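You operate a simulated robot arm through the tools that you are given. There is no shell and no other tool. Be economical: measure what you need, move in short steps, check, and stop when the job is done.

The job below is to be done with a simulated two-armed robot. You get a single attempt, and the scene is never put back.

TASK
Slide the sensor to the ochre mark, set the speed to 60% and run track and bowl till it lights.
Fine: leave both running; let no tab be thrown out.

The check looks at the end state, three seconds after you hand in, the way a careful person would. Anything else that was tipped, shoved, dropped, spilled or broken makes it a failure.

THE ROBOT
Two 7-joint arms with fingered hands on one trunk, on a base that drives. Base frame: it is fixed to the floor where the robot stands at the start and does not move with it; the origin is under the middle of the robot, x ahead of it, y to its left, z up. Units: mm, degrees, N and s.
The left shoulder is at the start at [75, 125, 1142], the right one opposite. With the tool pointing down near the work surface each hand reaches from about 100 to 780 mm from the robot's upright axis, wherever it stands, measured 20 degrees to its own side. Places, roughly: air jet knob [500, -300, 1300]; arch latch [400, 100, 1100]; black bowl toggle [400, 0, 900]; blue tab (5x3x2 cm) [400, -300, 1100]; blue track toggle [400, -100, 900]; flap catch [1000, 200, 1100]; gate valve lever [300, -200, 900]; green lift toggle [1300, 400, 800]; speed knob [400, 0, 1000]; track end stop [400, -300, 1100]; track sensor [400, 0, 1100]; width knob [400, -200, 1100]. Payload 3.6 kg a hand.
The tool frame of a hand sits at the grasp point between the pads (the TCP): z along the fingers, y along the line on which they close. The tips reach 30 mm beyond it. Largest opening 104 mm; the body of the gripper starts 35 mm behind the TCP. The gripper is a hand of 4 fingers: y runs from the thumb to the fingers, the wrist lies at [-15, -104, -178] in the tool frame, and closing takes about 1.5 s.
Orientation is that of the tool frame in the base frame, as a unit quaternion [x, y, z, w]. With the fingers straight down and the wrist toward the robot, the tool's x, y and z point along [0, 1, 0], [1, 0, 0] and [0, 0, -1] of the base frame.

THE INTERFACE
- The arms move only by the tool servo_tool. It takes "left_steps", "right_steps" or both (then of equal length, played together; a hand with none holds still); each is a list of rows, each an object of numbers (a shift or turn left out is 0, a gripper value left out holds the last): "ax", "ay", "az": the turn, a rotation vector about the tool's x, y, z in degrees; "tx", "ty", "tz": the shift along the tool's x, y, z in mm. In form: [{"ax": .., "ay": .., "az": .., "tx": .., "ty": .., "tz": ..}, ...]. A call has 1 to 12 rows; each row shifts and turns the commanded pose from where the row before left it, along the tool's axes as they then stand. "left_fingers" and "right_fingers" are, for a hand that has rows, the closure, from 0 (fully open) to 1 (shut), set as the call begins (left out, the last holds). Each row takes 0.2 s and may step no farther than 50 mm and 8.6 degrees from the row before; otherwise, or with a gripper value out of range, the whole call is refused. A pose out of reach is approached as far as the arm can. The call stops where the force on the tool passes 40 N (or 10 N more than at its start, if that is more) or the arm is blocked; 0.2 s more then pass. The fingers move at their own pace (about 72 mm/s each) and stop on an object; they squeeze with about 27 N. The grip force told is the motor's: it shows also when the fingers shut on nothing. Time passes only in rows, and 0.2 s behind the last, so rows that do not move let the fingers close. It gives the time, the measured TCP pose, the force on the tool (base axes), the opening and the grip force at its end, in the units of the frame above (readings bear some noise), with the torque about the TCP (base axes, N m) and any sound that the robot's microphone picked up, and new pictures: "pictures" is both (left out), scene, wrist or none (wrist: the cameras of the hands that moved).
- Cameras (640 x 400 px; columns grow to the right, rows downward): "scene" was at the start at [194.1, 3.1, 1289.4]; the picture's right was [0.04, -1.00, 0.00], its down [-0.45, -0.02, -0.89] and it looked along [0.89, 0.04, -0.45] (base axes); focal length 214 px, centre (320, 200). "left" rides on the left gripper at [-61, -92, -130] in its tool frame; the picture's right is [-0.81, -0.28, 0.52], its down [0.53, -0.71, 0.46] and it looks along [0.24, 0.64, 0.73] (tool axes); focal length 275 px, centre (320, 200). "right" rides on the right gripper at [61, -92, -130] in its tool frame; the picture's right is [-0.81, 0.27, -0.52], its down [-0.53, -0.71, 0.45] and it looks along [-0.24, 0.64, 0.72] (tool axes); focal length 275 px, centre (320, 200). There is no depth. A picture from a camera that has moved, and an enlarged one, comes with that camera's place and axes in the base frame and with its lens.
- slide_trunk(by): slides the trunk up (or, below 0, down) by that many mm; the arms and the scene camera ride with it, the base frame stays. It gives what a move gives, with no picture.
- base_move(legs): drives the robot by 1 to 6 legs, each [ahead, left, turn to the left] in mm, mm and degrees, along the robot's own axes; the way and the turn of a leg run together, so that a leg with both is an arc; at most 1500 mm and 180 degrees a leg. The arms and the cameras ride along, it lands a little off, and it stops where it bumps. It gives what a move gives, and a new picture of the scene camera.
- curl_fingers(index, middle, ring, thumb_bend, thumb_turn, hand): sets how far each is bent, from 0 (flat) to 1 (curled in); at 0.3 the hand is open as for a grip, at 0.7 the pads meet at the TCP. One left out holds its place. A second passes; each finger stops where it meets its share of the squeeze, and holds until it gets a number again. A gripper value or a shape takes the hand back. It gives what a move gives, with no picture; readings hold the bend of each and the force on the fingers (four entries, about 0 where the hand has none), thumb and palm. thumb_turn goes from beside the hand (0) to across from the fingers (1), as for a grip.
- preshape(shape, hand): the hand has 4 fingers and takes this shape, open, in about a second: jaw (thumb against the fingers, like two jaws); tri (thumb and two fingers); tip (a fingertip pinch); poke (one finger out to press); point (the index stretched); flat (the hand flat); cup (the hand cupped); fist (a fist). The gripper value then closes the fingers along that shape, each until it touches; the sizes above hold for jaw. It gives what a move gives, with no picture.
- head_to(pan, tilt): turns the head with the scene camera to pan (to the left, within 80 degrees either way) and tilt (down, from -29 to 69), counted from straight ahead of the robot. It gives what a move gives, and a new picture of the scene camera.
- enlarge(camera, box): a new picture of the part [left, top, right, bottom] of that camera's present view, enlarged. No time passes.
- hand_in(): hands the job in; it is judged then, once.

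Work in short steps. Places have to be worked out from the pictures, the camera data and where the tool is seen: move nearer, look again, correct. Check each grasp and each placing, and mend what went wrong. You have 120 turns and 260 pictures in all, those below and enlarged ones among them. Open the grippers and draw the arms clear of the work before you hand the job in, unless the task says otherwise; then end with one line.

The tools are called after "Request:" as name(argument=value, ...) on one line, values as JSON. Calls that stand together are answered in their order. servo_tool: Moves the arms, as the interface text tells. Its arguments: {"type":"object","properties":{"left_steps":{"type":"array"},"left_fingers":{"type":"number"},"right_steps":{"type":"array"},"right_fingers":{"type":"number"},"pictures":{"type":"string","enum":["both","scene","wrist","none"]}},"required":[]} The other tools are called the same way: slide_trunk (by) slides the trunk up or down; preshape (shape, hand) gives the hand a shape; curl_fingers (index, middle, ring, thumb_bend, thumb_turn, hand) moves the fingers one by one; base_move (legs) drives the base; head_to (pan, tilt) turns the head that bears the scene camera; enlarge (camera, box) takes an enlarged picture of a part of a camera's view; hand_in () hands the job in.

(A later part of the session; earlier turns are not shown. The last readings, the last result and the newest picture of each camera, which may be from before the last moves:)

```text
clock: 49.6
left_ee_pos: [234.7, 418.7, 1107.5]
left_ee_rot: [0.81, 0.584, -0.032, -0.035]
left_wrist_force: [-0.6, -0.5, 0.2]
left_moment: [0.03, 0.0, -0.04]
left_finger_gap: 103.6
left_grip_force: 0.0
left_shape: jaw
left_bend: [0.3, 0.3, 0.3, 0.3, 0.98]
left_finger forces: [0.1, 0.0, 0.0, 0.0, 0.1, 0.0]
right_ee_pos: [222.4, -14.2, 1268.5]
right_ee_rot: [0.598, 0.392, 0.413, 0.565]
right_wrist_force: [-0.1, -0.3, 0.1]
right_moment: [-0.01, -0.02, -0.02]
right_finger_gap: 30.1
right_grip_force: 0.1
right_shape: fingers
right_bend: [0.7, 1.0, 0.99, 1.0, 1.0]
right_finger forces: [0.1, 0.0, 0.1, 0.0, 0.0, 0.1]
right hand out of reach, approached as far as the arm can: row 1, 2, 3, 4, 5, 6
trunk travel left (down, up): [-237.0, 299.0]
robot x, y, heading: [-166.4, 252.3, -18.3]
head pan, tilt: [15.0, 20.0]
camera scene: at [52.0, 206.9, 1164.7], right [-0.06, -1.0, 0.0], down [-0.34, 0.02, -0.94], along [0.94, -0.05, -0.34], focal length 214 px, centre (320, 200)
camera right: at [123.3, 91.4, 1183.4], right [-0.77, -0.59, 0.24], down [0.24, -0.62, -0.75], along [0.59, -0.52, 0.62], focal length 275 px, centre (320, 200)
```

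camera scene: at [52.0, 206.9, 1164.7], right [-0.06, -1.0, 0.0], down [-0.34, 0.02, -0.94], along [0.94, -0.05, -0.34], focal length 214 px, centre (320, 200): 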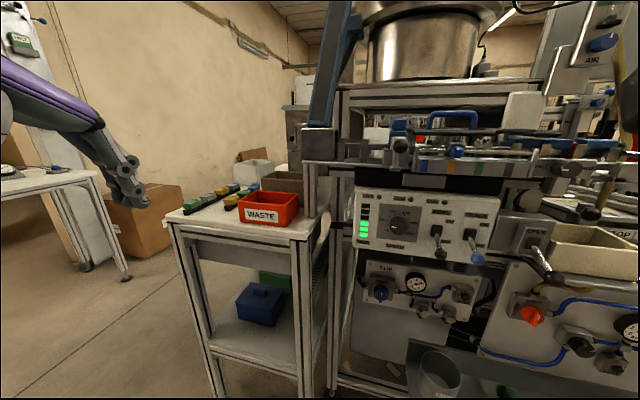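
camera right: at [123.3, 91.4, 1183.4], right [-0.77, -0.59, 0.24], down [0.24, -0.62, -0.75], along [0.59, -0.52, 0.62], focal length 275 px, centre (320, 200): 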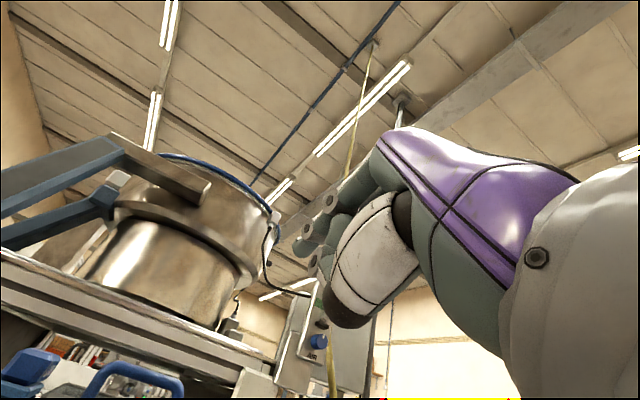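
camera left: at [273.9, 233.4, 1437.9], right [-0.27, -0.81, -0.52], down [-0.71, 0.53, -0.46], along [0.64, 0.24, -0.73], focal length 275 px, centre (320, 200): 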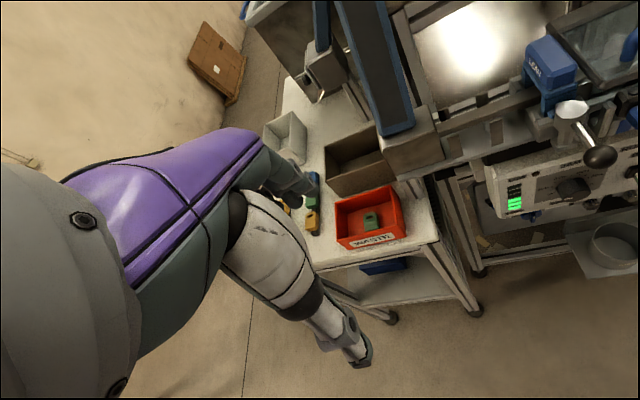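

The commanded pose was too low and close; I move it up, forward and left to a reachable standoff in front of the knob.

Request:
servo_tool(right_steps=[{"ty": 36, "tz": 21, "tx": 25}, {"ty": 36, "tz": 21, "tx": 25}, {"ty": 36, "tz": 21, "tx": 25}, {"ty": 36, "tz": 21, "tx": 25}, {"ty": 34, "tz": 21, "tx": 25}, {}, {}, {}])

```text
clock: 51.4
left_ee_pos: [234.0, 418.7, 1106.9]
left_ee_rot: [0.811, 0.584, -0.031, -0.035]
left_wrist_force: [-0.2, -0.3, -0.3]
left_moment: [0.0, -0.05, 0.01]
left_finger_gap: 103.8
left_grip_force: 0.0
left_shape: jaw
left_bend: [0.3, 0.3, 0.3, 0.3, 0.98]
left_finger forces: [0.0, 0.1, 0.1, 0.0, 0.0, 0.1]
right_ee_pos: [320.8, 12.2, 1416.8]
right_ee_rot: [0.597, 0.393, 0.412, 0.565]
right_wrist_force: [0.9, -0.5, -0.2]
right_moment: [0.0, -0.01, 0.0]
right_finger_gap: 29.9
right_grip_force: 0.1
right_shape: fingers
right_bend: [0.7, 1.0, 0.99, 1.0, 1.0]
right_finger forces: [0.0, 0.0, 0.0, 0.1, 0.0, 0.0]
right hand out of reach, approached as far as the arm can: row 4, 5
trunk travel left (down, up): [-237.0, 299.0]
robot x, y, heading: [-169.9, 250.6, -18.3]
head pan, tilt: [15.0, 20.0]
camera scene: at [52.0, 206.9, 1164.7], right [-0.06, -1.0, 0.0], down [-0.34, 0.02, -0.94], along [0.94, -0.05, -0.34], focal length 214 px, centre (320, 200)
camera right: at [222.3, 118.0, 1332.0], right [-0.77, -0.59, 0.25], down [0.24, -0.62, -0.75], along [0.59, -0.52, 0.62], focal length 275 px, centre (320, 200)
```

scene: 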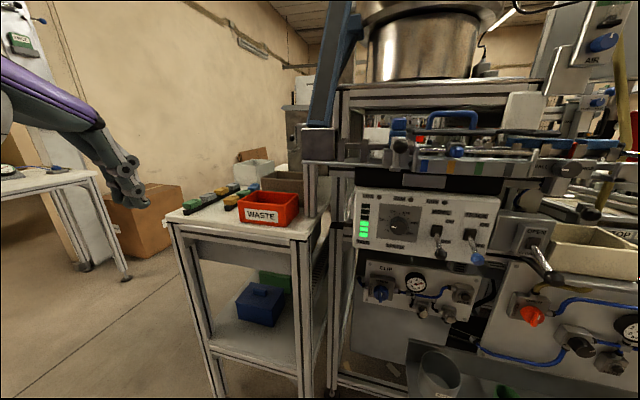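
right: 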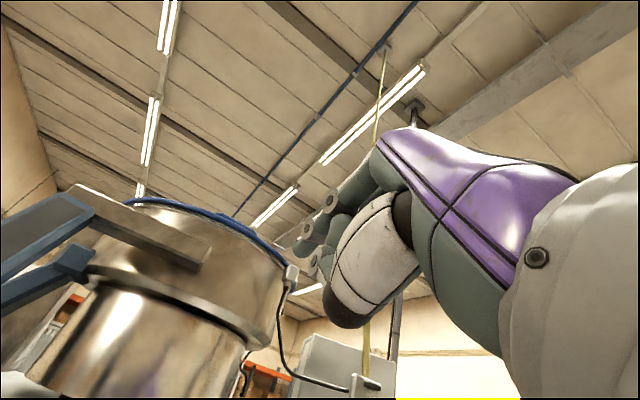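

I'm now at n≈-301 (in front of the machine) but high; going straight down at this distance should be within reach.

Request:
servo_tool(right_steps=[{"ty": -45}, {"ty": -45}, {"ty": -45}, {"ty": -45}, {"ty": -45}, {"ty": -45}, {"ty": -45}, {"ty": -45}, {"ty": -45}, {}, {}])

```text
clock: 53.8
left_ee_pos: [233.6, 417.5, 1107.7]
left_ee_rot: [0.81, 0.584, -0.032, -0.035]
left_wrist_force: [0.8, 0.4, 0.3]
left_moment: [0.02, -0.02, 0.02]
left_finger_gap: 104.0
left_grip_force: 0.0
left_shape: jaw
left_bend: [0.3, 0.3, 0.3, 0.3, 0.98]
left_finger forces: [0.1, 0.1, 0.0, 0.0, 0.1, 0.1]
right_ee_pos: [236.7, 25.3, 1243.9]
right_ee_rot: [0.6, 0.393, 0.411, 0.563]
right_wrist_force: [-1.1, -0.3, 0.7]
right_moment: [0.03, 0.0, -0.02]
right_finger_gap: 29.8
right_grip_force: 0.1
right_shape: fingers
right_bend: [0.7, 1.0, 0.99, 1.0, 1.0]
right_finger forces: [0.0, 0.0, 0.0, 0.0, 0.0, 0.0]
right hand out of reach, approached as far as the arm can: row 2, 3, 4, 5, 6, 7, 8, 9
trunk travel left (down, up): [-237.0, 299.0]
robot x, y, heading: [-165.5, 251.7, -18.2]
head pan, tilt: [15.0, 20.0]
camera scene: at [52.0, 206.9, 1164.7], right [-0.06, -1.0, 0.0], down [-0.34, 0.02, -0.94], along [0.94, -0.05, -0.34], focal length 214 px, centre (320, 200)
camera right: at [137.1, 132.8, 1159.8], right [-0.77, -0.59, 0.25], down [0.23, -0.62, -0.75], along [0.6, -0.52, 0.61], focal length 275 px, centre (320, 200)
```

scene: 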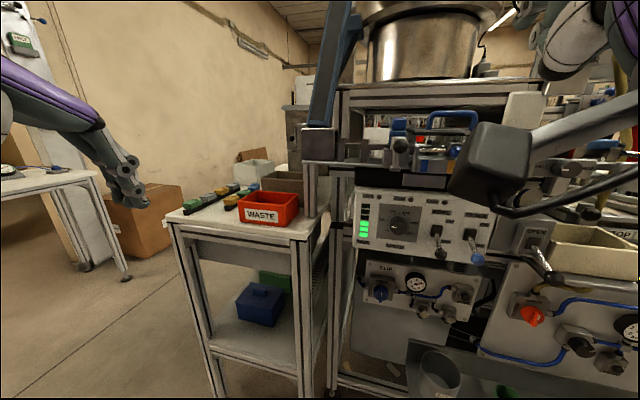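
right: 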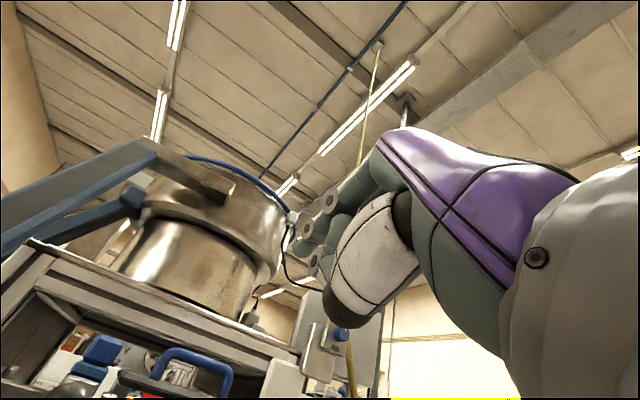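

Pointing forward with the wrist below is not reachable low down. I roll the hand -90° about its pointing axis so the wrist/forearm comes from the right side, which is more natural.

Request:
servo_tool(right_steps=[{"az": -8.5}, {"az": -8.5}, {"az": -8.5}, {"az": -8.5}, {"az": -8.5}, {"az": -8.5}, {"az": -8.5}, {"az": -8.5}, {"az": -8.5}, {"az": -8.5}, {"az": -5}, {}], pictures="none")

Request:
servo_tool(right_steps=[{"tx": 40}, {"tx": 40}, {"tx": 40}, {"tx": 40}, {"tx": 40}, {"tx": 40}, {}])

```text
clock: 56.4
left_ee_pos: [235.4, 418.0, 1106.1]
left_ee_rot: [0.81, 0.584, -0.031, -0.035]
left_wrist_force: [0.6, 0.6, -0.1]
left_moment: [-0.01, 0.03, 0.0]
left_finger_gap: 103.9
left_grip_force: 0.1
left_shape: jaw
left_bend: [0.3, 0.3, 0.3, 0.3, 0.98]
left_finger forces: [0.0, 0.1, 0.0, 0.0, 0.1, 0.1]
right_ee_pos: [217.1, 27.0, 1275.0]
right_ee_rot: [0.185, 0.693, -0.072, 0.693]
right_wrist_force: [-0.3, 0.9, -0.2]
right_moment: [0.0, 0.02, -0.01]
right_finger_gap: 29.6
right_grip_force: 0.0
right_shape: fingers
right_bend: [0.7, 1.0, 0.99, 1.0, 1.0]
right_finger forces: [0.0, 0.0, 0.1, 0.0, 0.0, 0.1]
right hand out of reach, approached as far as the arm can: row 1, 2, 3
trunk travel left (down, up): [-237.0, 299.0]
robot x, y, heading: [-165.8, 255.2, -18.0]
head pan, tilt: [15.0, 20.0]
```

```text
clock: 58.0
left_ee_pos: [235.0, 417.3, 1107.3]
left_ee_rot: [0.81, 0.584, -0.031, -0.035]
left_wrist_force: [-1.2, 0.6, -0.1]
left_moment: [-0.01, -0.03, -0.02]
left_finger_gap: 104.0
left_grip_force: 0.1
left_shape: jaw
left_bend: [0.3, 0.3, 0.3, 0.3, 0.98]
left_finger forces: [0.1, 0.0, 0.1, 0.1, 0.0, 0.0]
right_ee_pos: [294.6, 55.6, 1092.0]
right_ee_rot: [0.185, 0.692, -0.073, 0.694]
right_wrist_force: [-0.3, 0.4, 0.5]
right_moment: [-0.01, 0.0, 0.02]
right_finger_gap: 29.6
right_grip_force: 0.1
right_shape: fingers
right_bend: [0.7, 1.0, 0.99, 1.0, 1.0]
right_finger forces: [0.1, 0.0, 0.0, 0.0, 0.0, 0.0]
right hand out of reach, approached as far as the arm can: row 3, 4, 5, 6
trunk travel left (down, up): [-237.0, 299.0]
robot x, y, heading: [-165.1, 256.6, -18.2]
head pan, tilt: [15.0, 20.0]
camera scene: at [51.7, 206.9, 1164.8], right [-0.06, -1.0, 0.0], down [-0.34, 0.02, -0.94], along [0.94, -0.05, -0.34], focal length 214 px, centre (320, 200)
camera right: at [144.6, 24.6, 1020.6], right [-0.41, 0.31, 0.86], down [0.15, -0.9, 0.4], along [0.9, 0.3, 0.32], focal length 275 px, centre (320, 200)
```

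scene: 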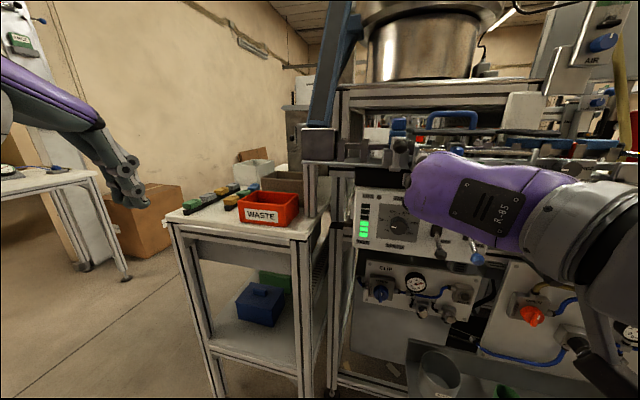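
right: 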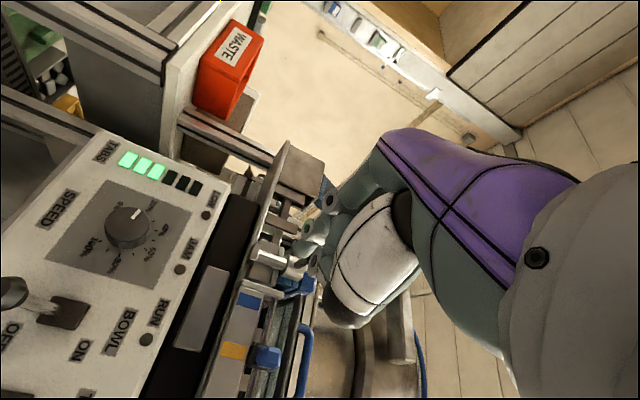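

That works, and the wrist camera sees the dial well. I enlarge it to read the scale.

Request:
enlarge(camera="right", box=[40, 130, 240, 300])

Request:
preshape(hand="right", shape="tri")

Request:
servo_tool(right_steps=[{"tx": 25}, {"tx": 25}, {}])

```text
2.35 times, centred on (140, 215) of right
camera zoom: at [144.6, 24.6, 1020.6], right [-0.41, 0.31, 0.86], down [0.15, -0.9, 0.4], along [0.9, 0.3, 0.32], focal length 648 px, centre (744, 165)
```

zoom: 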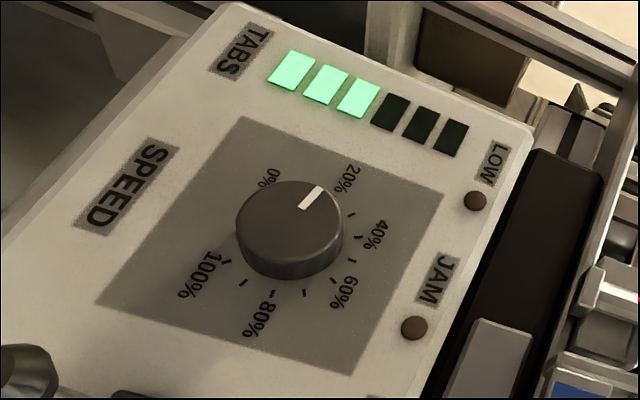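

```text
clock: 58.9
left_ee_pos: [235.7, 418.4, 1107.2]
left_ee_rot: [0.811, 0.583, -0.032, -0.035]
left_wrist_force: [-0.1, 0.1, -0.2]
left_moment: [0.0, 0.01, 0.0]
left_finger_gap: 103.7
left_grip_force: 0.1
left_shape: jaw
left_bend: [0.3, 0.3, 0.3, 0.3, 0.98]
left_finger forces: [0.0, 0.1, 0.0, 0.1, 0.0, 0.1]
right_ee_pos: [295.9, 54.8, 1090.0]
right_ee_rot: [0.184, 0.693, -0.072, 0.693]
right_wrist_force: [0.3, -0.6, -0.8]
right_moment: [0.01, -0.05, 0.0]
right_finger_gap: 103.9
right_grip_force: 0.0
right_shape: tri
right_bend: [0.3, 0.3, 0.99, 0.3, 0.98]
right_finger forces: [0.0, 0.0, 0.0, 0.1, 0.1, 0.0]
trunk travel left (down, up): [-237.0, 299.0]
robot x, y, heading: [-168.7, 256.7, -18.4]
head pan, tilt: [15.0, 20.0]
```

```text
clock: 59.7
left_ee_pos: [235.2, 417.5, 1107.7]
left_ee_rot: [0.81, 0.584, -0.031, -0.035]
left_wrist_force: [0.7, 0.3, 1.0]
left_moment: [0.0, -0.04, 0.01]
left_finger_gap: 103.7
left_grip_force: 0.0
left_shape: jaw
left_bend: [0.3, 0.3, 0.3, 0.3, 0.98]
left_finger forces: [0.0, 0.1, 0.0, 0.1, 0.0, 0.1]
right_ee_pos: [297.9, 55.2, 1083.6]
right_ee_rot: [0.186, 0.694, -0.073, 0.691]
right_wrist_force: [-0.2, 0.4, -0.1]
right_moment: [0.02, -0.01, 0.01]
right_finger_gap: 103.7
right_grip_force: 0.0
right_shape: tri
right_bend: [0.3, 0.3, 0.99, 0.3, 0.98]
right_finger forces: [0.1, 0.0, 0.1, 0.1, 0.0, 0.0]
right hand out of reach, approached as far as the arm can: row 1, 2
trunk travel left (down, up): [-237.0, 299.0]
robot x, y, heading: [-166.3, 251.9, -17.9]
head pan, tilt: [15.0, 20.0]
camera scene: at [52.0, 206.9, 1164.7], right [-0.06, -1.0, 0.0], down [-0.34, 0.02, -0.94], along [0.94, -0.05, -0.34], focal length 214 px, centre (320, 200)
camera right: at [146.4, 25.4, 1014.9], right [-0.41, 0.31, 0.86], down [0.16, -0.9, 0.4], along [0.9, 0.3, 0.32], focal length 275 px, centre (320, 200)
```

scene: 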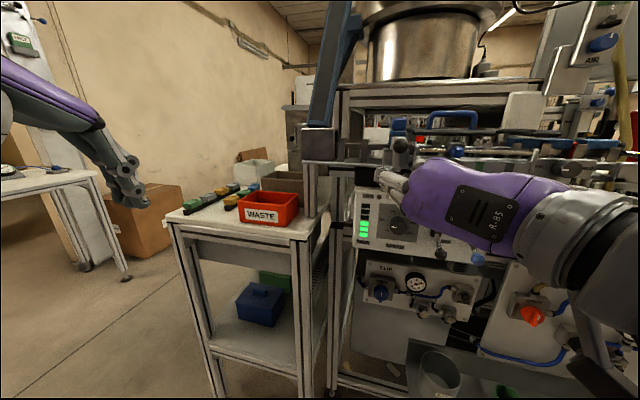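
right: 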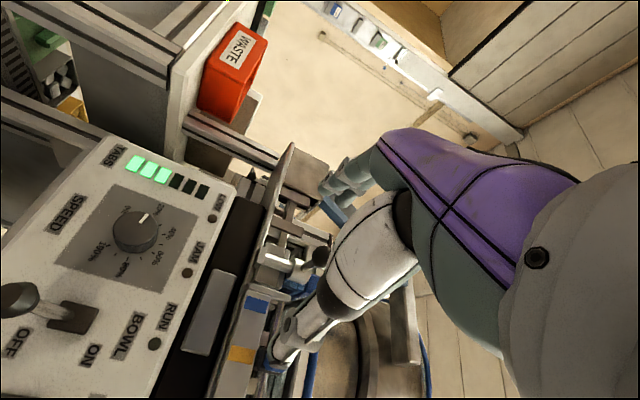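

Reach is limited by arm folding, so I back the base another 120 mm, then bring the hand down and forward in front of the knob.

Request:
base_move(legs=[[-120, 0, 0]])

Request:
servo_tool(right_steps=[{"tz": 40}, {"tz": 40}, {"tx": 20, "tz": 30}, {"tx": 25, "tz": 20}, {"tx": 25}, {"tx": 25}, {"tx": 22}, {}, {}])

```text
clock: 60.9
left_ee_pos: [119.1, 454.4, 1108.5]
left_ee_rot: [0.81, 0.584, -0.031, -0.035]
left_wrist_force: [0.2, -0.1, 0.1]
left_moment: [-0.02, -0.04, 0.04]
left_finger_gap: 103.6
left_grip_force: 0.1
left_shape: jaw
left_bend: [0.3, 0.3, 0.3, 0.3, 0.98]
left_finger forces: [0.1, 0.1, 0.0, 0.0, 0.0, 0.0]
right_ee_pos: [183.2, 92.8, 1084.7]
right_ee_rot: [0.184, 0.694, -0.073, 0.692]
right_wrist_force: [-0.2, -0.4, -0.1]
right_moment: [0.02, 0.02, -0.02]
right_finger_gap: 103.8
right_grip_force: 0.1
right_shape: tri
right_bend: [0.3, 0.3, 0.99, 0.3, 0.98]
right_finger forces: [0.0, 0.1, 0.0, 0.1, 0.0, 0.1]
trunk travel left (down, up): [-237.0, 299.0]
robot x, y, heading: [-278.4, 293.5, -18.3]
head pan, tilt: [15.0, 20.0]
camera scene: at [-62.8, 244.6, 1164.9], right [-0.06, -1.0, 0.0], down [-0.34, 0.02, -0.94], along [0.94, -0.05, -0.34], focal length 214 px, centre (320, 200)
```

scene: 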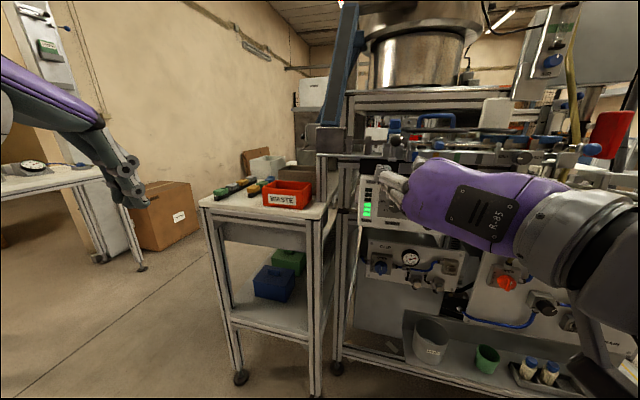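

```text
clock: 62.9
left_ee_pos: [120.5, 455.5, 1107.2]
left_ee_rot: [0.811, 0.583, -0.031, -0.035]
left_wrist_force: [-0.4, 0.0, 0.5]
left_moment: [-0.02, 0.01, -0.02]
left_finger_gap: 103.7
left_grip_force: 0.1
left_shape: jaw
left_bend: [0.3, 0.3, 0.3, 0.3, 0.98]
left_finger forces: [0.0, 0.0, 0.1, 0.1, 0.0, 0.0]
right_ee_pos: [192.8, 87.9, 1085.4]
right_ee_rot: [0.185, 0.695, -0.074, 0.69]
right_wrist_force: [0.7, 1.2, 0.3]
right_moment: [0.01, 0.0, -0.01]
right_finger_gap: 104.0
right_grip_force: 0.2
right_shape: tri
right_bend: [0.3, 0.3, 0.99, 0.3, 0.98]
right_finger forces: [0.0, 0.0, 0.0, 0.1, 0.0, 0.1]
right hand out of reach, approached as far as the arm can: row 1, 2, 3, 4, 5, 6, 7
trunk travel left (down, up): [-237.0, 299.0]
robot x, y, heading: [-285.5, 295.0, -18.2]
head pan, tilt: [15.0, 20.0]
camera scene: at [-61.9, 244.3, 1164.7], right [-0.06, -1.0, 0.0], down [-0.34, 0.02, -0.94], along [0.94, -0.05, -0.34], focal length 214 px, centre (320, 200)
camera right: at [41.3, 59.3, 1016.3], right [-0.4, 0.31, 0.86], down [0.16, -0.9, 0.4], along [0.9, 0.3, 0.31], focal length 275 px, centre (320, 200)
```

scene: 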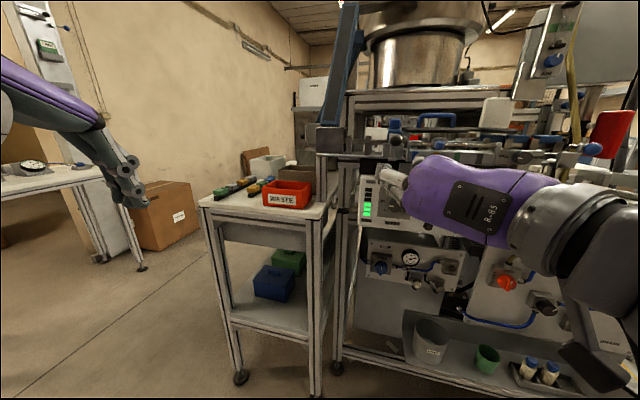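
right: 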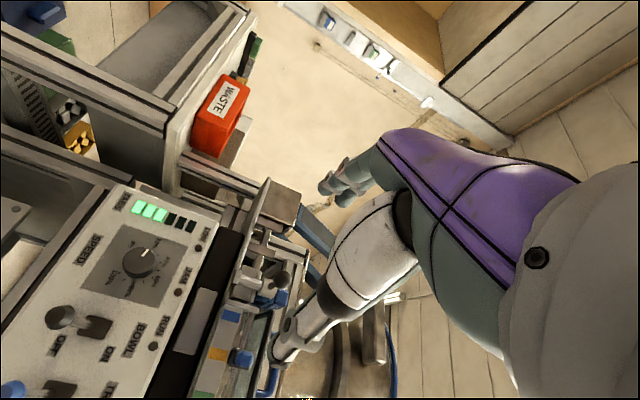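

Even forward moves are refused here: the arm is in an awkward configuration since the shoulder is too low. For a forward-pointing hand at z≈960 the shoulder should be higher, so I raise the trunk back.

Request:
slide_trunk(by=138)

Request:
servo_tool(right_steps=[{"tx": 30}, {"tx": 30}, {"tx": 30}, {"tx": 30}, {"tx": 30}, {"tx": 30}, {}])

```text
clock: 64.6
left_ee_pos: [120.5, 454.4, 1244.3]
left_ee_rot: [0.81, 0.584, -0.031, -0.034]
left_wrist_force: [0.2, -0.2, 0.2]
left_moment: [-0.01, 0.03, 0.01]
left_finger_gap: 103.8
left_grip_force: 0.0
left_shape: jaw
left_bend: [0.3, 0.3, 0.3, 0.3, 0.98]
left_finger forces: [0.0, 0.0, 0.0, 0.0, 0.1, 0.1]
right_ee_pos: [176.9, 93.5, 1249.1]
right_ee_rot: [0.18, 0.673, -0.074, 0.714]
right_wrist_force: [0.4, -0.4, -0.8]
right_moment: [0.01, 0.01, 0.01]
right_finger_gap: 103.7
right_grip_force: 0.1
right_shape: tri
right_bend: [0.3, 0.3, 0.99, 0.3, 0.98]
right_finger forces: [0.0, 0.0, 0.0, 0.0, 0.0, 0.1]
trunk travel left (down, up): [-375.0, 161.0]
robot x, y, heading: [-283.7, 297.6, -18.2]
head pan, tilt: [15.0, 20.0]
```

```text
clock: 66.2
left_ee_pos: [120.9, 455.9, 1244.5]
left_ee_rot: [0.81, 0.585, -0.032, -0.035]
left_wrist_force: [0.5, -0.2, -0.3]
left_moment: [-0.03, 0.0, 0.01]
left_finger_gap: 103.7
left_grip_force: 0.1
left_shape: jaw
left_bend: [0.3, 0.3, 0.3, 0.3, 0.98]
left_finger forces: [0.1, 0.1, 0.0, 0.0, 0.1, 0.1]
right_ee_pos: [176.2, 92.4, 1249.7]
right_ee_rot: [0.18, 0.673, -0.074, 0.714]
right_wrist_force: [-0.6, 0.2, 0.0]
right_moment: [-0.01, -0.01, 0.01]
right_finger_gap: 103.6
right_grip_force: 0.0
right_shape: tri
right_bend: [0.3, 0.3, 0.99, 0.3, 0.98]
right_finger forces: [0.0, 0.0, 0.0, 0.1, 0.0, 0.1]
right hand out of reach, approached as far as the arm can: row 1, 2, 3, 4, 5, 6
trunk travel left (down, up): [-375.0, 161.0]
robot x, y, heading: [-283.4, 293.4, -18.0]
head pan, tilt: [15.0, 20.0]
camera scene: at [-92.3, 254.3, 1300.7], right [-0.06, -1.0, 0.0], down [-0.34, 0.02, -0.94], along [0.94, -0.05, -0.34], focal length 214 px, centre (320, 200)
camera right: at [29.9, 62.2, 1171.5], right [-0.45, 0.33, 0.83], down [0.13, -0.89, 0.43], along [0.88, 0.3, 0.36], focal length 275 px, centre (320, 200)
```

scene: 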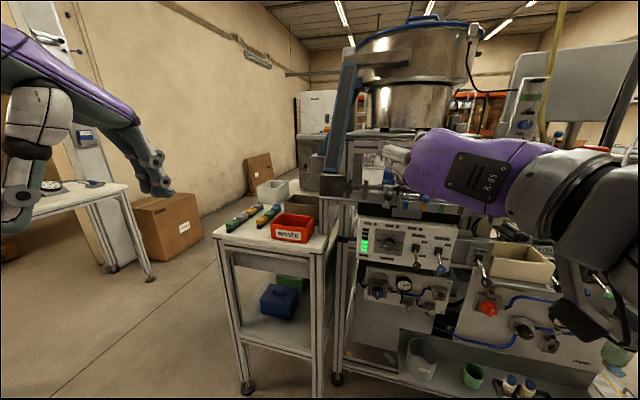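
right: 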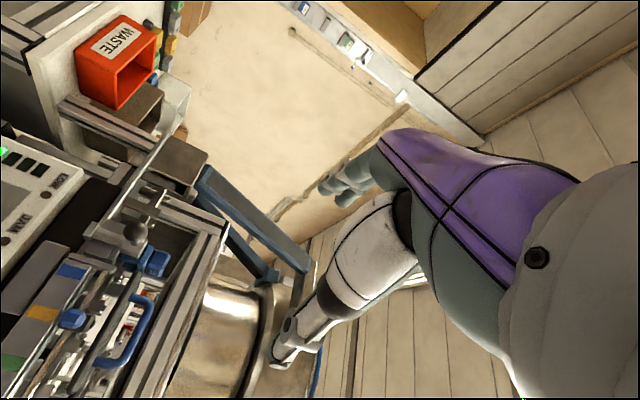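

Still locally stuck going down. I try going forward at this height to unfold the arm, then down.

Request:
servo_tool(right_steps=[{"tz": 40}, {"tz": 40}, {"tz": 40}, {"tx": 30}, {"tx": 30}, {"tx": 30}, {}], pictures="none")

```text
clock: 67.8
left_ee_pos: [120.5, 455.4, 1244.2]
left_ee_rot: [0.811, 0.584, -0.031, -0.035]
left_wrist_force: [-0.3, 0.3, 0.1]
left_moment: [-0.03, -0.02, 0.02]
left_finger_gap: 103.5
left_grip_force: 0.1
left_shape: jaw
left_bend: [0.3, 0.3, 0.3, 0.3, 0.98]
left_finger forces: [0.1, 0.0, 0.0, 0.0, 0.0, 0.0]
right_ee_pos: [203.3, 79.1, 1252.1]
right_ee_rot: [0.18, 0.677, -0.075, 0.71]
right_wrist_force: [-0.6, -0.4, -0.4]
right_moment: [0.01, -0.01, 0.01]
right_finger_gap: 103.8
right_grip_force: 0.0
right_shape: tri
right_bend: [0.3, 0.3, 0.99, 0.3, 0.98]
right_finger forces: [0.0, 0.0, 0.0, 0.1, 0.0, 0.0]
right hand out of reach, approached as far as the arm can: row 1, 2, 3, 4, 5, 6
trunk travel left (down, up): [-375.0, 161.0]
robot x, y, heading: [-280.1, 293.5, -18.2]
head pan, tilt: [15.0, 20.0]
```

I test with the tool pitched about 50° downward, to find which poses are reachable when lower.

Request:
servo_tool(right_steps=[{"ay": 8.5}, {"ay": 8.5}, {"ay": 8.5}, {"ay": 8.5}, {"ay": 8.5}, {"ay": 8.5}, {}], pictures="none")

Request:
servo_tool(right_steps=[{"tx": 20, "tz": 25}, {"tx": 20, "tz": 25}, {"tx": 20, "tz": 25}, {"tx": 20, "tz": 25}, {"tx": 20, "tz": 25}, {"tx": 20, "tz": 25}, {}], pictures="scene")

```text
clock: 69.4
left_ee_pos: [119.8, 454.8, 1245.1]
left_ee_rot: [0.811, 0.584, -0.032, -0.035]
left_wrist_force: [0.5, 1.2, 0.9]
left_moment: [0.02, -0.05, 0.0]
left_finger_gap: 103.8
left_grip_force: 0.1
left_shape: jaw
left_bend: [0.3, 0.3, 0.3, 0.3, 0.98]
left_finger forces: [0.0, 0.1, 0.0, 0.0, 0.0, 0.1]
right_ee_pos: [173.3, 127.5, 1156.2]
right_ee_rot: [0.201, 0.91, 0.012, 0.362]
right_wrist_force: [0.3, 0.5, 0.5]
right_moment: [-0.02, 0.02, 0.04]
right_finger_gap: 103.7
right_grip_force: 0.0
right_shape: tri
right_bend: [0.3, 0.3, 0.99, 0.3, 0.98]
right_finger forces: [0.0, 0.0, 0.1, 0.1, 0.0, 0.1]
right hand out of reach, approached as far as the arm can: row 4, 5, 6
trunk travel left (down, up): [-375.0, 161.0]
robot x, y, heading: [-278.1, 290.8, -18.1]
head pan, tilt: [15.0, 20.0]
```

```text
clock: 71.0
left_ee_pos: [120.9, 456.4, 1246.2]
left_ee_rot: [0.811, 0.584, -0.032, -0.036]
left_wrist_force: [-0.1, 0.0, -0.7]
left_moment: [0.0, -0.03, -0.01]
left_finger_gap: 103.9
left_grip_force: 0.0
left_shape: jaw
left_bend: [0.3, 0.3, 0.3, 0.3, 0.98]
left_finger forces: [0.1, 0.0, 0.0, 0.0, 0.0, 0.0]
right_ee_pos: [190.0, 152.4, 966.3]
right_ee_rot: [0.196, 0.914, 0.01, 0.356]
right_wrist_force: [0.4, 0.2, -0.2]
right_moment: [0.01, 0.04, 0.0]
right_finger_gap: 103.7
right_grip_force: 0.2
right_shape: tri
right_bend: [0.3, 0.3, 0.99, 0.3, 0.98]
right_finger forces: [0.1, 0.0, 0.1, 0.1, 0.0, 0.0]
trunk travel left (down, up): [-375.0, 161.0]
robot x, y, heading: [-286.7, 292.2, -18.2]
head pan, tilt: [15.0, 20.0]
camera scene: at [-92.6, 254.4, 1300.7], right [-0.06, -1.0, 0.0], down [-0.34, 0.02, -0.94], along [0.94, -0.05, -0.34], focal length 214 px, centre (320, 200)
```

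scene: 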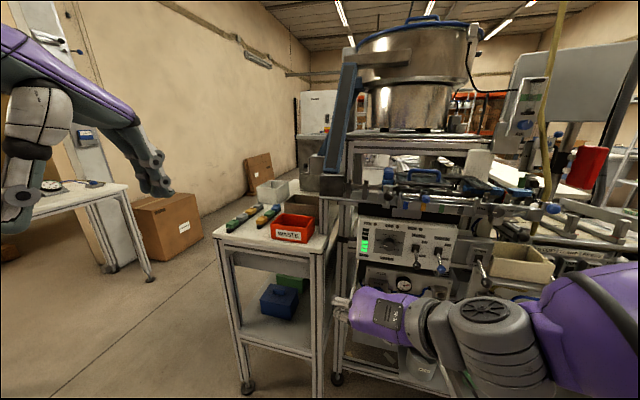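

Now it's low and free. I pitch the tool up to horizontal here, in the new arm configuration.

Request:
servo_tool(right_steps=[{"ay": -8.5}, {"ay": -8.5}, {"ay": -8.5}, {"ay": -8.5}, {"ay": -8.5}, {}], pictures="none")

```text
clock: 72.4
left_ee_pos: [120.3, 454.6, 1244.3]
left_ee_rot: [0.81, 0.584, -0.031, -0.035]
left_wrist_force: [-0.1, 1.0, 0.0]
left_moment: [0.0, -0.02, -0.02]
left_finger_gap: 103.7
left_grip_force: 0.1
left_shape: jaw
left_bend: [0.3, 0.3, 0.3, 0.3, 0.98]
left_finger forces: [0.1, 0.1, 0.0, 0.0, 0.0, 0.0]
right_ee_pos: [211.3, 135.6, 1052.3]
right_ee_rot: [0.19, 0.821, -0.035, 0.538]
right_wrist_force: [-0.1, 0.3, -0.1]
right_moment: [-0.02, -0.01, -0.01]
right_finger_gap: 103.6
right_grip_force: 0.0
right_shape: tri
right_bend: [0.3, 0.3, 0.99, 0.3, 0.98]
right_finger forces: [0.0, 0.0, 0.0, 0.0, 0.0, 0.1]
right hand out of reach, approached as far as the arm can: row 2, 3, 4, 5
trunk travel left (down, up): [-375.0, 161.0]
robot x, y, heading: [-282.1, 289.0, -18.1]
head pan, tilt: [15.0, 20.0]
```

Limit at ~25° below horizontal with this roll. I roll the hand back +90° (palm down) while low and extended, to compare.

Request:
servo_tool(right_steps=[{"az": 8.5, "tz": 15}, {"az": 8.5, "tz": 15}, {"az": 8.5, "tz": 15}, {"az": 8.5, "tz": 15}, {"az": 8.5, "tz": 15}, {"az": 8.5, "tz": 15}, {"az": 8.5}, {"az": 8.5}, {"az": 8.5}, {"az": 8.5}, {"az": 5}, {}], pictures="scene")

```text
clock: 75.0
left_ee_pos: [120.8, 455.6, 1245.0]
left_ee_rot: [0.811, 0.584, -0.032, -0.036]
left_wrist_force: [0.3, 0.0, -0.2]
left_moment: [0.02, 0.0, 0.02]
left_finger_gap: 103.2
left_grip_force: 0.0
left_shape: jaw
left_bend: [0.3, 0.3, 0.3, 0.3, 0.98]
left_finger forces: [0.1, 0.1, 0.0, 0.0, 0.0, 0.0]
right_ee_pos: [209.6, -65.0, 1349.2]
right_ee_rot: [0.716, 0.453, 0.354, 0.397]
right_wrist_force: [0.6, 0.1, 0.7]
right_moment: [0.05, 0.01, -0.01]
right_finger_gap: 103.9
right_grip_force: 0.2
right_shape: tri
right_bend: [0.3, 0.3, 0.99, 0.3, 0.98]
right_finger forces: [0.0, 0.1, 0.0, 0.0, 0.1, 0.0]
right hand out of reach, approached as far as the arm can: row 1, 2, 3, 4, 5, 6, 7, 8, 9, 10, 11
trunk travel left (down, up): [-375.0, 161.0]
robot x, y, heading: [-282.6, 295.5, -18.2]
head pan, tilt: [15.0, 20.0]
camera scene: at [-92.2, 254.4, 1300.6], right [-0.06, -1.0, 0.0], down [-0.34, 0.02, -0.94], along [0.94, -0.05, -0.34], focal length 214 px, centre (320, 200)
```

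scene: 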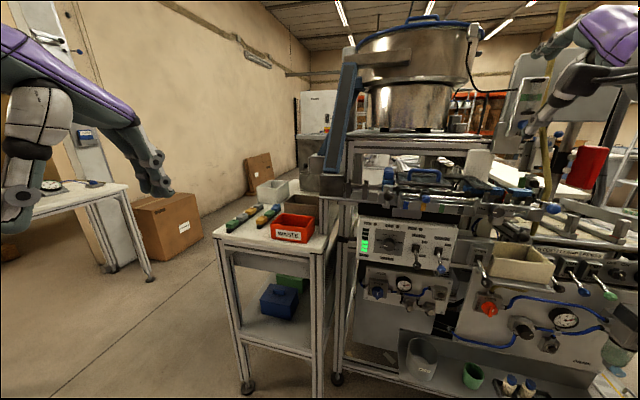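

Palm-down is worst; palm-up (wrist above, forearm sloping down) should be best. I roll the other way to y pointing down.

Request:
servo_tool(right_steps=[{"az": -8.5}, {"az": -8.5}, {"az": -8.5}, {"az": -8.5}, {"az": -8.5}, {"az": -8.5}, {"az": -8.5}, {"az": -8.5}, {"az": -8.5}, {"az": -8.5}, {"az": -8.5}, {}], pictures="none")

Request:
servo_tool(right_steps=[{"az": -8.5}, {"az": -8.5}, {"az": -8.5}, {"az": -8.5}, {"az": -8.5}, {"az": -8.5}, {"az": -8.5}, {"az": -8.5}, {"az": -8.5}, {}], pictures="scene")

```text
clock: 77.6
left_ee_pos: [120.7, 455.2, 1243.1]
left_ee_rot: [0.811, 0.584, -0.032, -0.034]
left_wrist_force: [0.4, -0.3, 0.1]
left_moment: [0.02, 0.01, -0.03]
left_finger_gap: 104.0
left_grip_force: 0.1
left_shape: jaw
left_bend: [0.3, 0.3, 0.3, 0.3, 0.98]
left_finger forces: [0.0, 0.0, 0.0, 0.0, 0.0, 0.0]
right_ee_pos: [209.4, -64.8, 1348.9]
right_ee_rot: [0.163, 0.827, -0.051, 0.536]
right_wrist_force: [0.3, -0.1, -0.2]
right_moment: [0.02, -0.03, -0.02]
right_finger_gap: 104.1
right_grip_force: 0.0
right_shape: tri
right_bend: [0.3, 0.3, 0.99, 0.3, 0.98]
right_finger forces: [0.1, 0.0, 0.0, 0.0, 0.1, 0.0]
trunk travel left (down, up): [-375.0, 161.0]
robot x, y, heading: [-282.7, 291.2, -18.3]
head pan, tilt: [15.0, 20.0]
```

```text
clock: 79.8
left_ee_pos: [121.3, 456.1, 1243.8]
left_ee_rot: [0.811, 0.583, -0.032, -0.035]
left_wrist_force: [0.2, -0.2, -0.9]
left_moment: [-0.03, -0.02, 0.01]
left_finger_gap: 103.6
left_grip_force: 0.1
left_shape: jaw
left_bend: [0.3, 0.3, 0.3, 0.3, 0.98]
left_finger forces: [0.0, 0.0, 0.0, 0.2, 0.1, 0.0]
right_ee_pos: [144.4, -157.5, 1209.6]
right_ee_rot: [-0.134, 0.825, -0.225, 0.501]
right_wrist_force: [0.7, -0.4, 0.6]
right_moment: [0.01, 0.02, -0.02]
right_finger_gap: 104.0
right_grip_force: 0.2
right_shape: tri
right_bend: [0.3, 0.3, 0.99, 0.3, 0.98]
right_finger forces: [0.0, 0.0, 0.1, 0.0, 0.0, 0.1]
right hand out of reach, approached as far as the arm can: row 1, 2, 3, 4, 5, 6, 7, 8, 9
trunk travel left (down, up): [-375.0, 161.0]
robot x, y, heading: [-279.6, 289.9, -18.1]
head pan, tilt: [15.0, 20.0]
camera scene: at [-92.3, 254.3, 1300.7], right [-0.06, -1.0, 0.0], down [-0.34, 0.02, -0.94], along [0.94, -0.05, -0.34], focal length 214 px, centre (320, 200)
```

scene: 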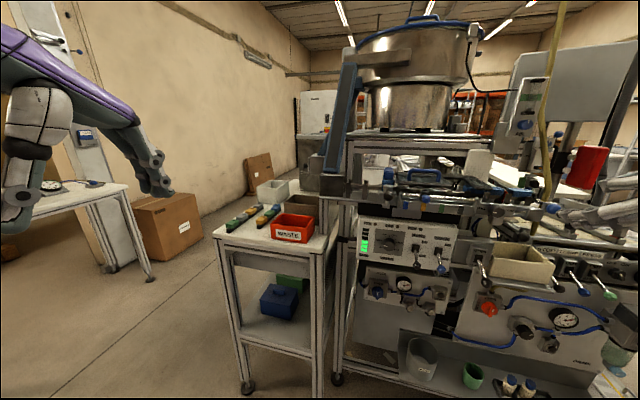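

The pronation side is at its limit; the supination side (palm left → palm up) should be the way. I roll back the other way.

Request:
servo_tool(right_steps=[{"az": 8.5}, {"az": 8.5}, {"az": 8.5}, {"az": 8.5}, {"az": 8.5}, {"az": 8.5}, {"az": 8.5}, {"az": 8.5}, {"az": 8.5}, {"az": 8.5}, {"az": 8.5}, {"az": 8.5}], pictures="none")

Request:
servo_tool(right_steps=[{"az": 8.5}, {"az": 8.5}, {"az": 8.5}, {"az": 8.5}, {"az": 8.5}, {"az": 8.5}, {"az": 8.5}, {"az": 8.5}, {"az": 8.5}, {"az": 8.5}, {"az": 8.5}, {"az": 8.5}], pictures="scene")

```text
clock: 82.4
left_ee_pos: [120.9, 455.2, 1244.6]
left_ee_rot: [0.811, 0.583, -0.032, -0.035]
left_wrist_force: [-0.5, 0.6, 0.1]
left_moment: [0.03, -0.04, 0.0]
left_finger_gap: 103.5
left_grip_force: 0.0
left_shape: jaw
left_bend: [0.3, 0.3, 0.3, 0.3, 0.98]
left_finger forces: [0.0, 0.1, 0.0, 0.0, 0.1, 0.0]
right_ee_pos: [143.3, -156.5, 1209.2]
right_ee_rot: [0.557, 0.623, 0.249, 0.49]
right_wrist_force: [0.1, -1.2, 0.2]
right_moment: [-0.03, -0.02, -0.02]
right_finger_gap: 103.7
right_grip_force: 0.0
right_shape: tri
right_bend: [0.3, 0.3, 0.99, 0.3, 0.98]
right_finger forces: [0.0, 0.0, 0.0, 0.0, 0.0, 0.1]
trunk travel left (down, up): [-375.0, 161.0]
robot x, y, heading: [-281.8, 294.1, -18.4]
head pan, tilt: [15.0, 20.0]
```

```text
clock: 85.0
left_ee_pos: [120.6, 455.2, 1244.9]
left_ee_rot: [0.811, 0.584, -0.031, -0.035]
left_wrist_force: [0.0, -0.8, 0.2]
left_moment: [0.0, 0.0, 0.0]
left_finger_gap: 103.8
left_grip_force: 0.0
left_shape: jaw
left_bend: [0.3, 0.3, 0.3, 0.3, 0.98]
left_finger forces: [0.0, 0.0, 0.1, 0.0, 0.0, 0.1]
right_ee_pos: [144.3, -157.0, 1210.2]
right_ee_rot: [0.714, 0.435, 0.381, 0.395]
right_wrist_force: [-0.9, 0.3, -0.2]
right_moment: [0.01, 0.01, 0.04]
right_finger_gap: 103.8
right_grip_force: 0.0
right_shape: tri
right_bend: [0.3, 0.3, 0.99, 0.3, 0.98]
right_finger forces: [0.0, 0.0, 0.1, 0.0, 0.1, 0.0]
right hand out of reach, approached as far as the arm can: row 5, 6, 7, 8, 9, 10, 11, 12
trunk travel left (down, up): [-375.0, 161.0]
robot x, y, heading: [-283.6, 291.0, -18.2]
head pan, tilt: [15.0, 20.0]
camera scene: at [-92.3, 254.3, 1300.7], right [-0.06, -1.0, 0.0], down [-0.34, 0.02, -0.94], along [0.94, -0.05, -0.34], focal length 214 px, centre (320, 200)
```

scene: 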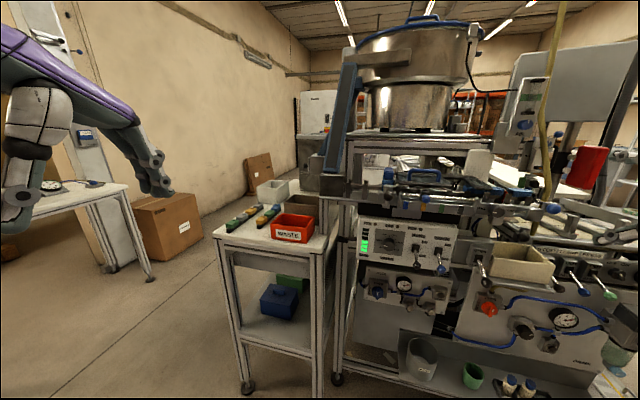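

Supination is limited too. The reachable family was y-left (thumb-down roll) pitched down; I return to it and test pitching up with the arm more extended.

Request:
servo_tool(right_steps=[{"az": -8.5}, {"az": -8.5}, {"az": -8.5}, {"az": -8.5}, {"az": -8.5}, {"az": -8.5}, {"az": -8.5}, {"az": -8.5}, {"ay": 8.5}, {"ay": 8.5}, {"ay": 8.5}, {}], pictures="none")

```text
clock: 87.6
left_ee_pos: [120.8, 455.6, 1244.4]
left_ee_rot: [0.811, 0.584, -0.033, -0.035]
left_wrist_force: [-0.3, 0.2, 0.2]
left_moment: [0.01, 0.03, -0.01]
left_finger_gap: 103.8
left_grip_force: 0.1
left_shape: jaw
left_bend: [0.3, 0.3, 0.3, 0.3, 0.98]
left_finger forces: [0.0, 0.1, 0.0, 0.0, 0.1, 0.0]
right_ee_pos: [143.3, -157.2, 1209.9]
right_ee_rot: [0.321, 0.86, 0.169, 0.36]
right_wrist_force: [0.8, -0.8, 0.8]
right_moment: [-0.01, 0.0, -0.01]
right_finger_gap: 104.2
right_grip_force: 0.0
right_shape: tri
right_bend: [0.3, 0.3, 0.99, 0.3, 0.98]
right_finger forces: [0.1, 0.1, 0.1, 0.1, 0.0, 0.0]
trunk travel left (down, up): [-375.0, 161.0]
robot x, y, heading: [-283.0, 294.7, -18.3]
head pan, tilt: [15.0, 20.0]
```

Request:
servo_tool(right_steps=[{"tx": 16, "ty": 12, "tz": 36}, {"tx": 16, "ty": 12, "tz": 36}, {"tx": 16, "ty": 12, "tz": 36}, {"tx": 16, "ty": 12, "tz": 36}, {"tx": 16, "ty": 12, "tz": 36}, {"tx": 16, "ty": 12, "tz": 36}, {"tx": 16, "ty": 12, "tz": 36}, {"tx": 16, "ty": 12, "tz": 30}, {}, {}])

```text
clock: 89.8
left_ee_pos: [121.4, 454.8, 1243.6]
left_ee_rot: [0.81, 0.584, -0.032, -0.036]
left_wrist_force: [0.0, 0.5, -0.5]
left_moment: [-0.04, -0.01, 0.02]
left_finger_gap: 103.7
left_grip_force: 0.1
left_shape: jaw
left_bend: [0.3, 0.3, 0.3, 0.3, 0.98]
left_finger forces: [0.1, 0.1, 0.0, 0.1, 0.1, 0.1]
right_ee_pos: [320.7, 16.7, 1001.7]
right_ee_rot: [0.32, 0.86, 0.169, 0.359]
right_wrist_force: [-0.3, -0.3, 0.2]
right_moment: [0.02, 0.03, 0.02]
right_finger_gap: 104.0
right_grip_force: 0.0
right_shape: tri
right_bend: [0.3, 0.3, 0.99, 0.3, 0.98]
right_finger forces: [0.0, 0.0, 0.0, 0.1, 0.0, 0.0]
trunk travel left (down, up): [-375.0, 161.0]
robot x, y, heading: [-284.1, 292.6, -18.3]
head pan, tilt: [15.0, 20.0]
camera scene: at [-92.1, 254.3, 1300.6], right [-0.06, -1.0, 0.0], down [-0.34, 0.02, -0.94], along [0.94, -0.05, -0.34], focal length 214 px, centre (320, 200)
camera right: at [155.7, -18.4, 1012.2], right [0.18, -0.37, 0.91], down [0.31, -0.86, -0.41], along [0.93, 0.36, -0.04], focal length 275 px, centre (320, 200)
```

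scene: 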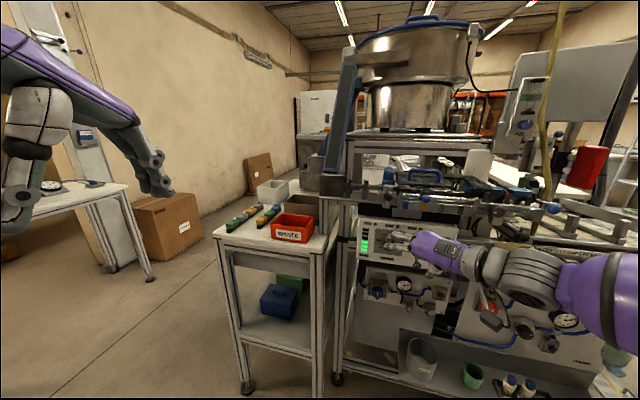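
right: 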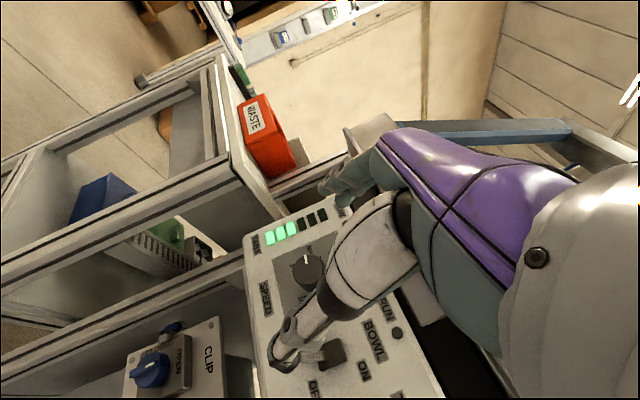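

Reachable and close to the panel. From here I rotate the tool axis onto the panel normal in small turns.

Request:
servo_tool(right_steps=[{"ax": -1.88, "ay": -7.74}, {"ax": -1.88, "ay": -7.74}, {"ax": -1.88, "ay": -7.74}, {"ax": -1.88, "ay": -7.74}, {"ax": -1.88, "ay": -7.74}, {"ax": -1.88, "ay": -7.74}, {}], pictures="none")

```text
clock: 91.4
left_ee_pos: [121.7, 457.1, 1245.1]
left_ee_rot: [0.81, 0.584, -0.031, -0.035]
left_wrist_force: [-0.1, 0.4, -0.8]
left_moment: [0.01, 0.0, -0.01]
left_finger_gap: 103.7
left_grip_force: 0.0
left_shape: jaw
left_bend: [0.3, 0.3, 0.3, 0.3, 0.98]
left_finger forces: [0.0, 0.1, 0.1, 0.1, 0.0, 0.0]
right_ee_pos: [417.3, -118.6, 1205.8]
right_ee_rot: [0.328, 0.662, 0.126, 0.662]
right_wrist_force: [-0.1, -0.2, 0.4]
right_moment: [0.0, 0.02, 0.0]
right_finger_gap: 104.0
right_grip_force: 0.1
right_shape: tri
right_bend: [0.3, 0.3, 0.99, 0.3, 0.98]
right_finger forces: [0.1, 0.1, 0.1, 0.1, 0.0, 0.0]
right hand out of reach, approached as far as the arm can: row 1, 2, 3, 4, 5, 6
trunk travel left (down, up): [-375.0, 161.0]
robot x, y, heading: [-281.4, 296.2, -18.3]
head pan, tilt: [15.0, 20.0]
```

The out-of-reach approach swung the hand up over the machine (no contact). I draw it straight back at once.

Request:
servo_tool(right_steps=[{"tz": -30}, {"tz": -40}, {"tz": -40}, {}])

```text
clock: 92.4
left_ee_pos: [121.3, 454.7, 1244.9]
left_ee_rot: [0.811, 0.584, -0.032, -0.035]
left_wrist_force: [-0.7, -0.9, 0.4]
left_moment: [0.01, 0.01, 0.0]
left_finger_gap: 103.7
left_grip_force: 0.0
left_shape: jaw
left_bend: [0.3, 0.3, 0.3, 0.3, 0.98]
left_finger forces: [0.1, 0.0, 0.0, 0.0, 0.0, 0.0]
right_ee_pos: [322.9, -103.5, 1248.6]
right_ee_rot: [0.327, 0.665, 0.124, 0.66]
right_wrist_force: [0.4, -0.8, 0.2]
right_moment: [0.03, -0.02, -0.01]
right_finger_gap: 103.8
right_grip_force: 0.1
right_shape: tri
right_bend: [0.3, 0.3, 0.99, 0.3, 0.98]
right_finger forces: [0.1, 0.1, 0.1, 0.0, 0.0, 0.0]
right hand out of reach, approached as far as the arm can: row 1, 2, 3
trunk travel left (down, up): [-375.0, 161.0]
robot x, y, heading: [-284.8, 294.0, -18.4]
head pan, tilt: [15.0, 20.0]
camera scene: at [-91.7, 254.3, 1300.6], right [-0.06, -1.0, 0.0], down [-0.34, 0.02, -0.94], along [0.94, -0.05, -0.34], focal length 214 px, centre (320, 200)
camera right: at [181.1, -103.4, 1158.4], right [-0.49, -0.14, 0.86], down [0.2, -0.98, -0.04], along [0.85, 0.15, 0.51], focal length 275 px, centre (320, 200)
```

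scene: 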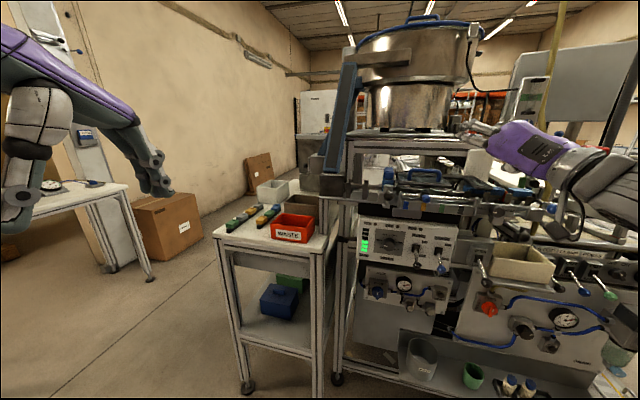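
right: 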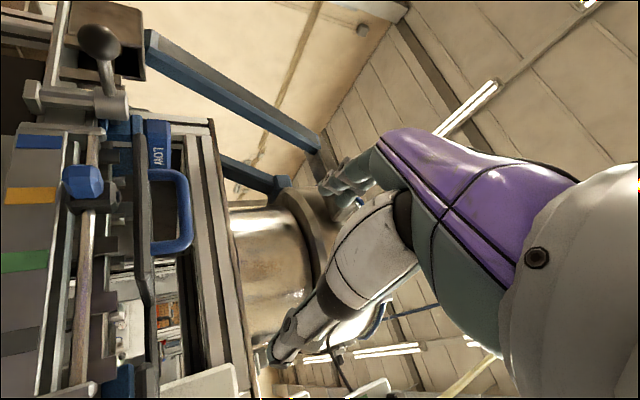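

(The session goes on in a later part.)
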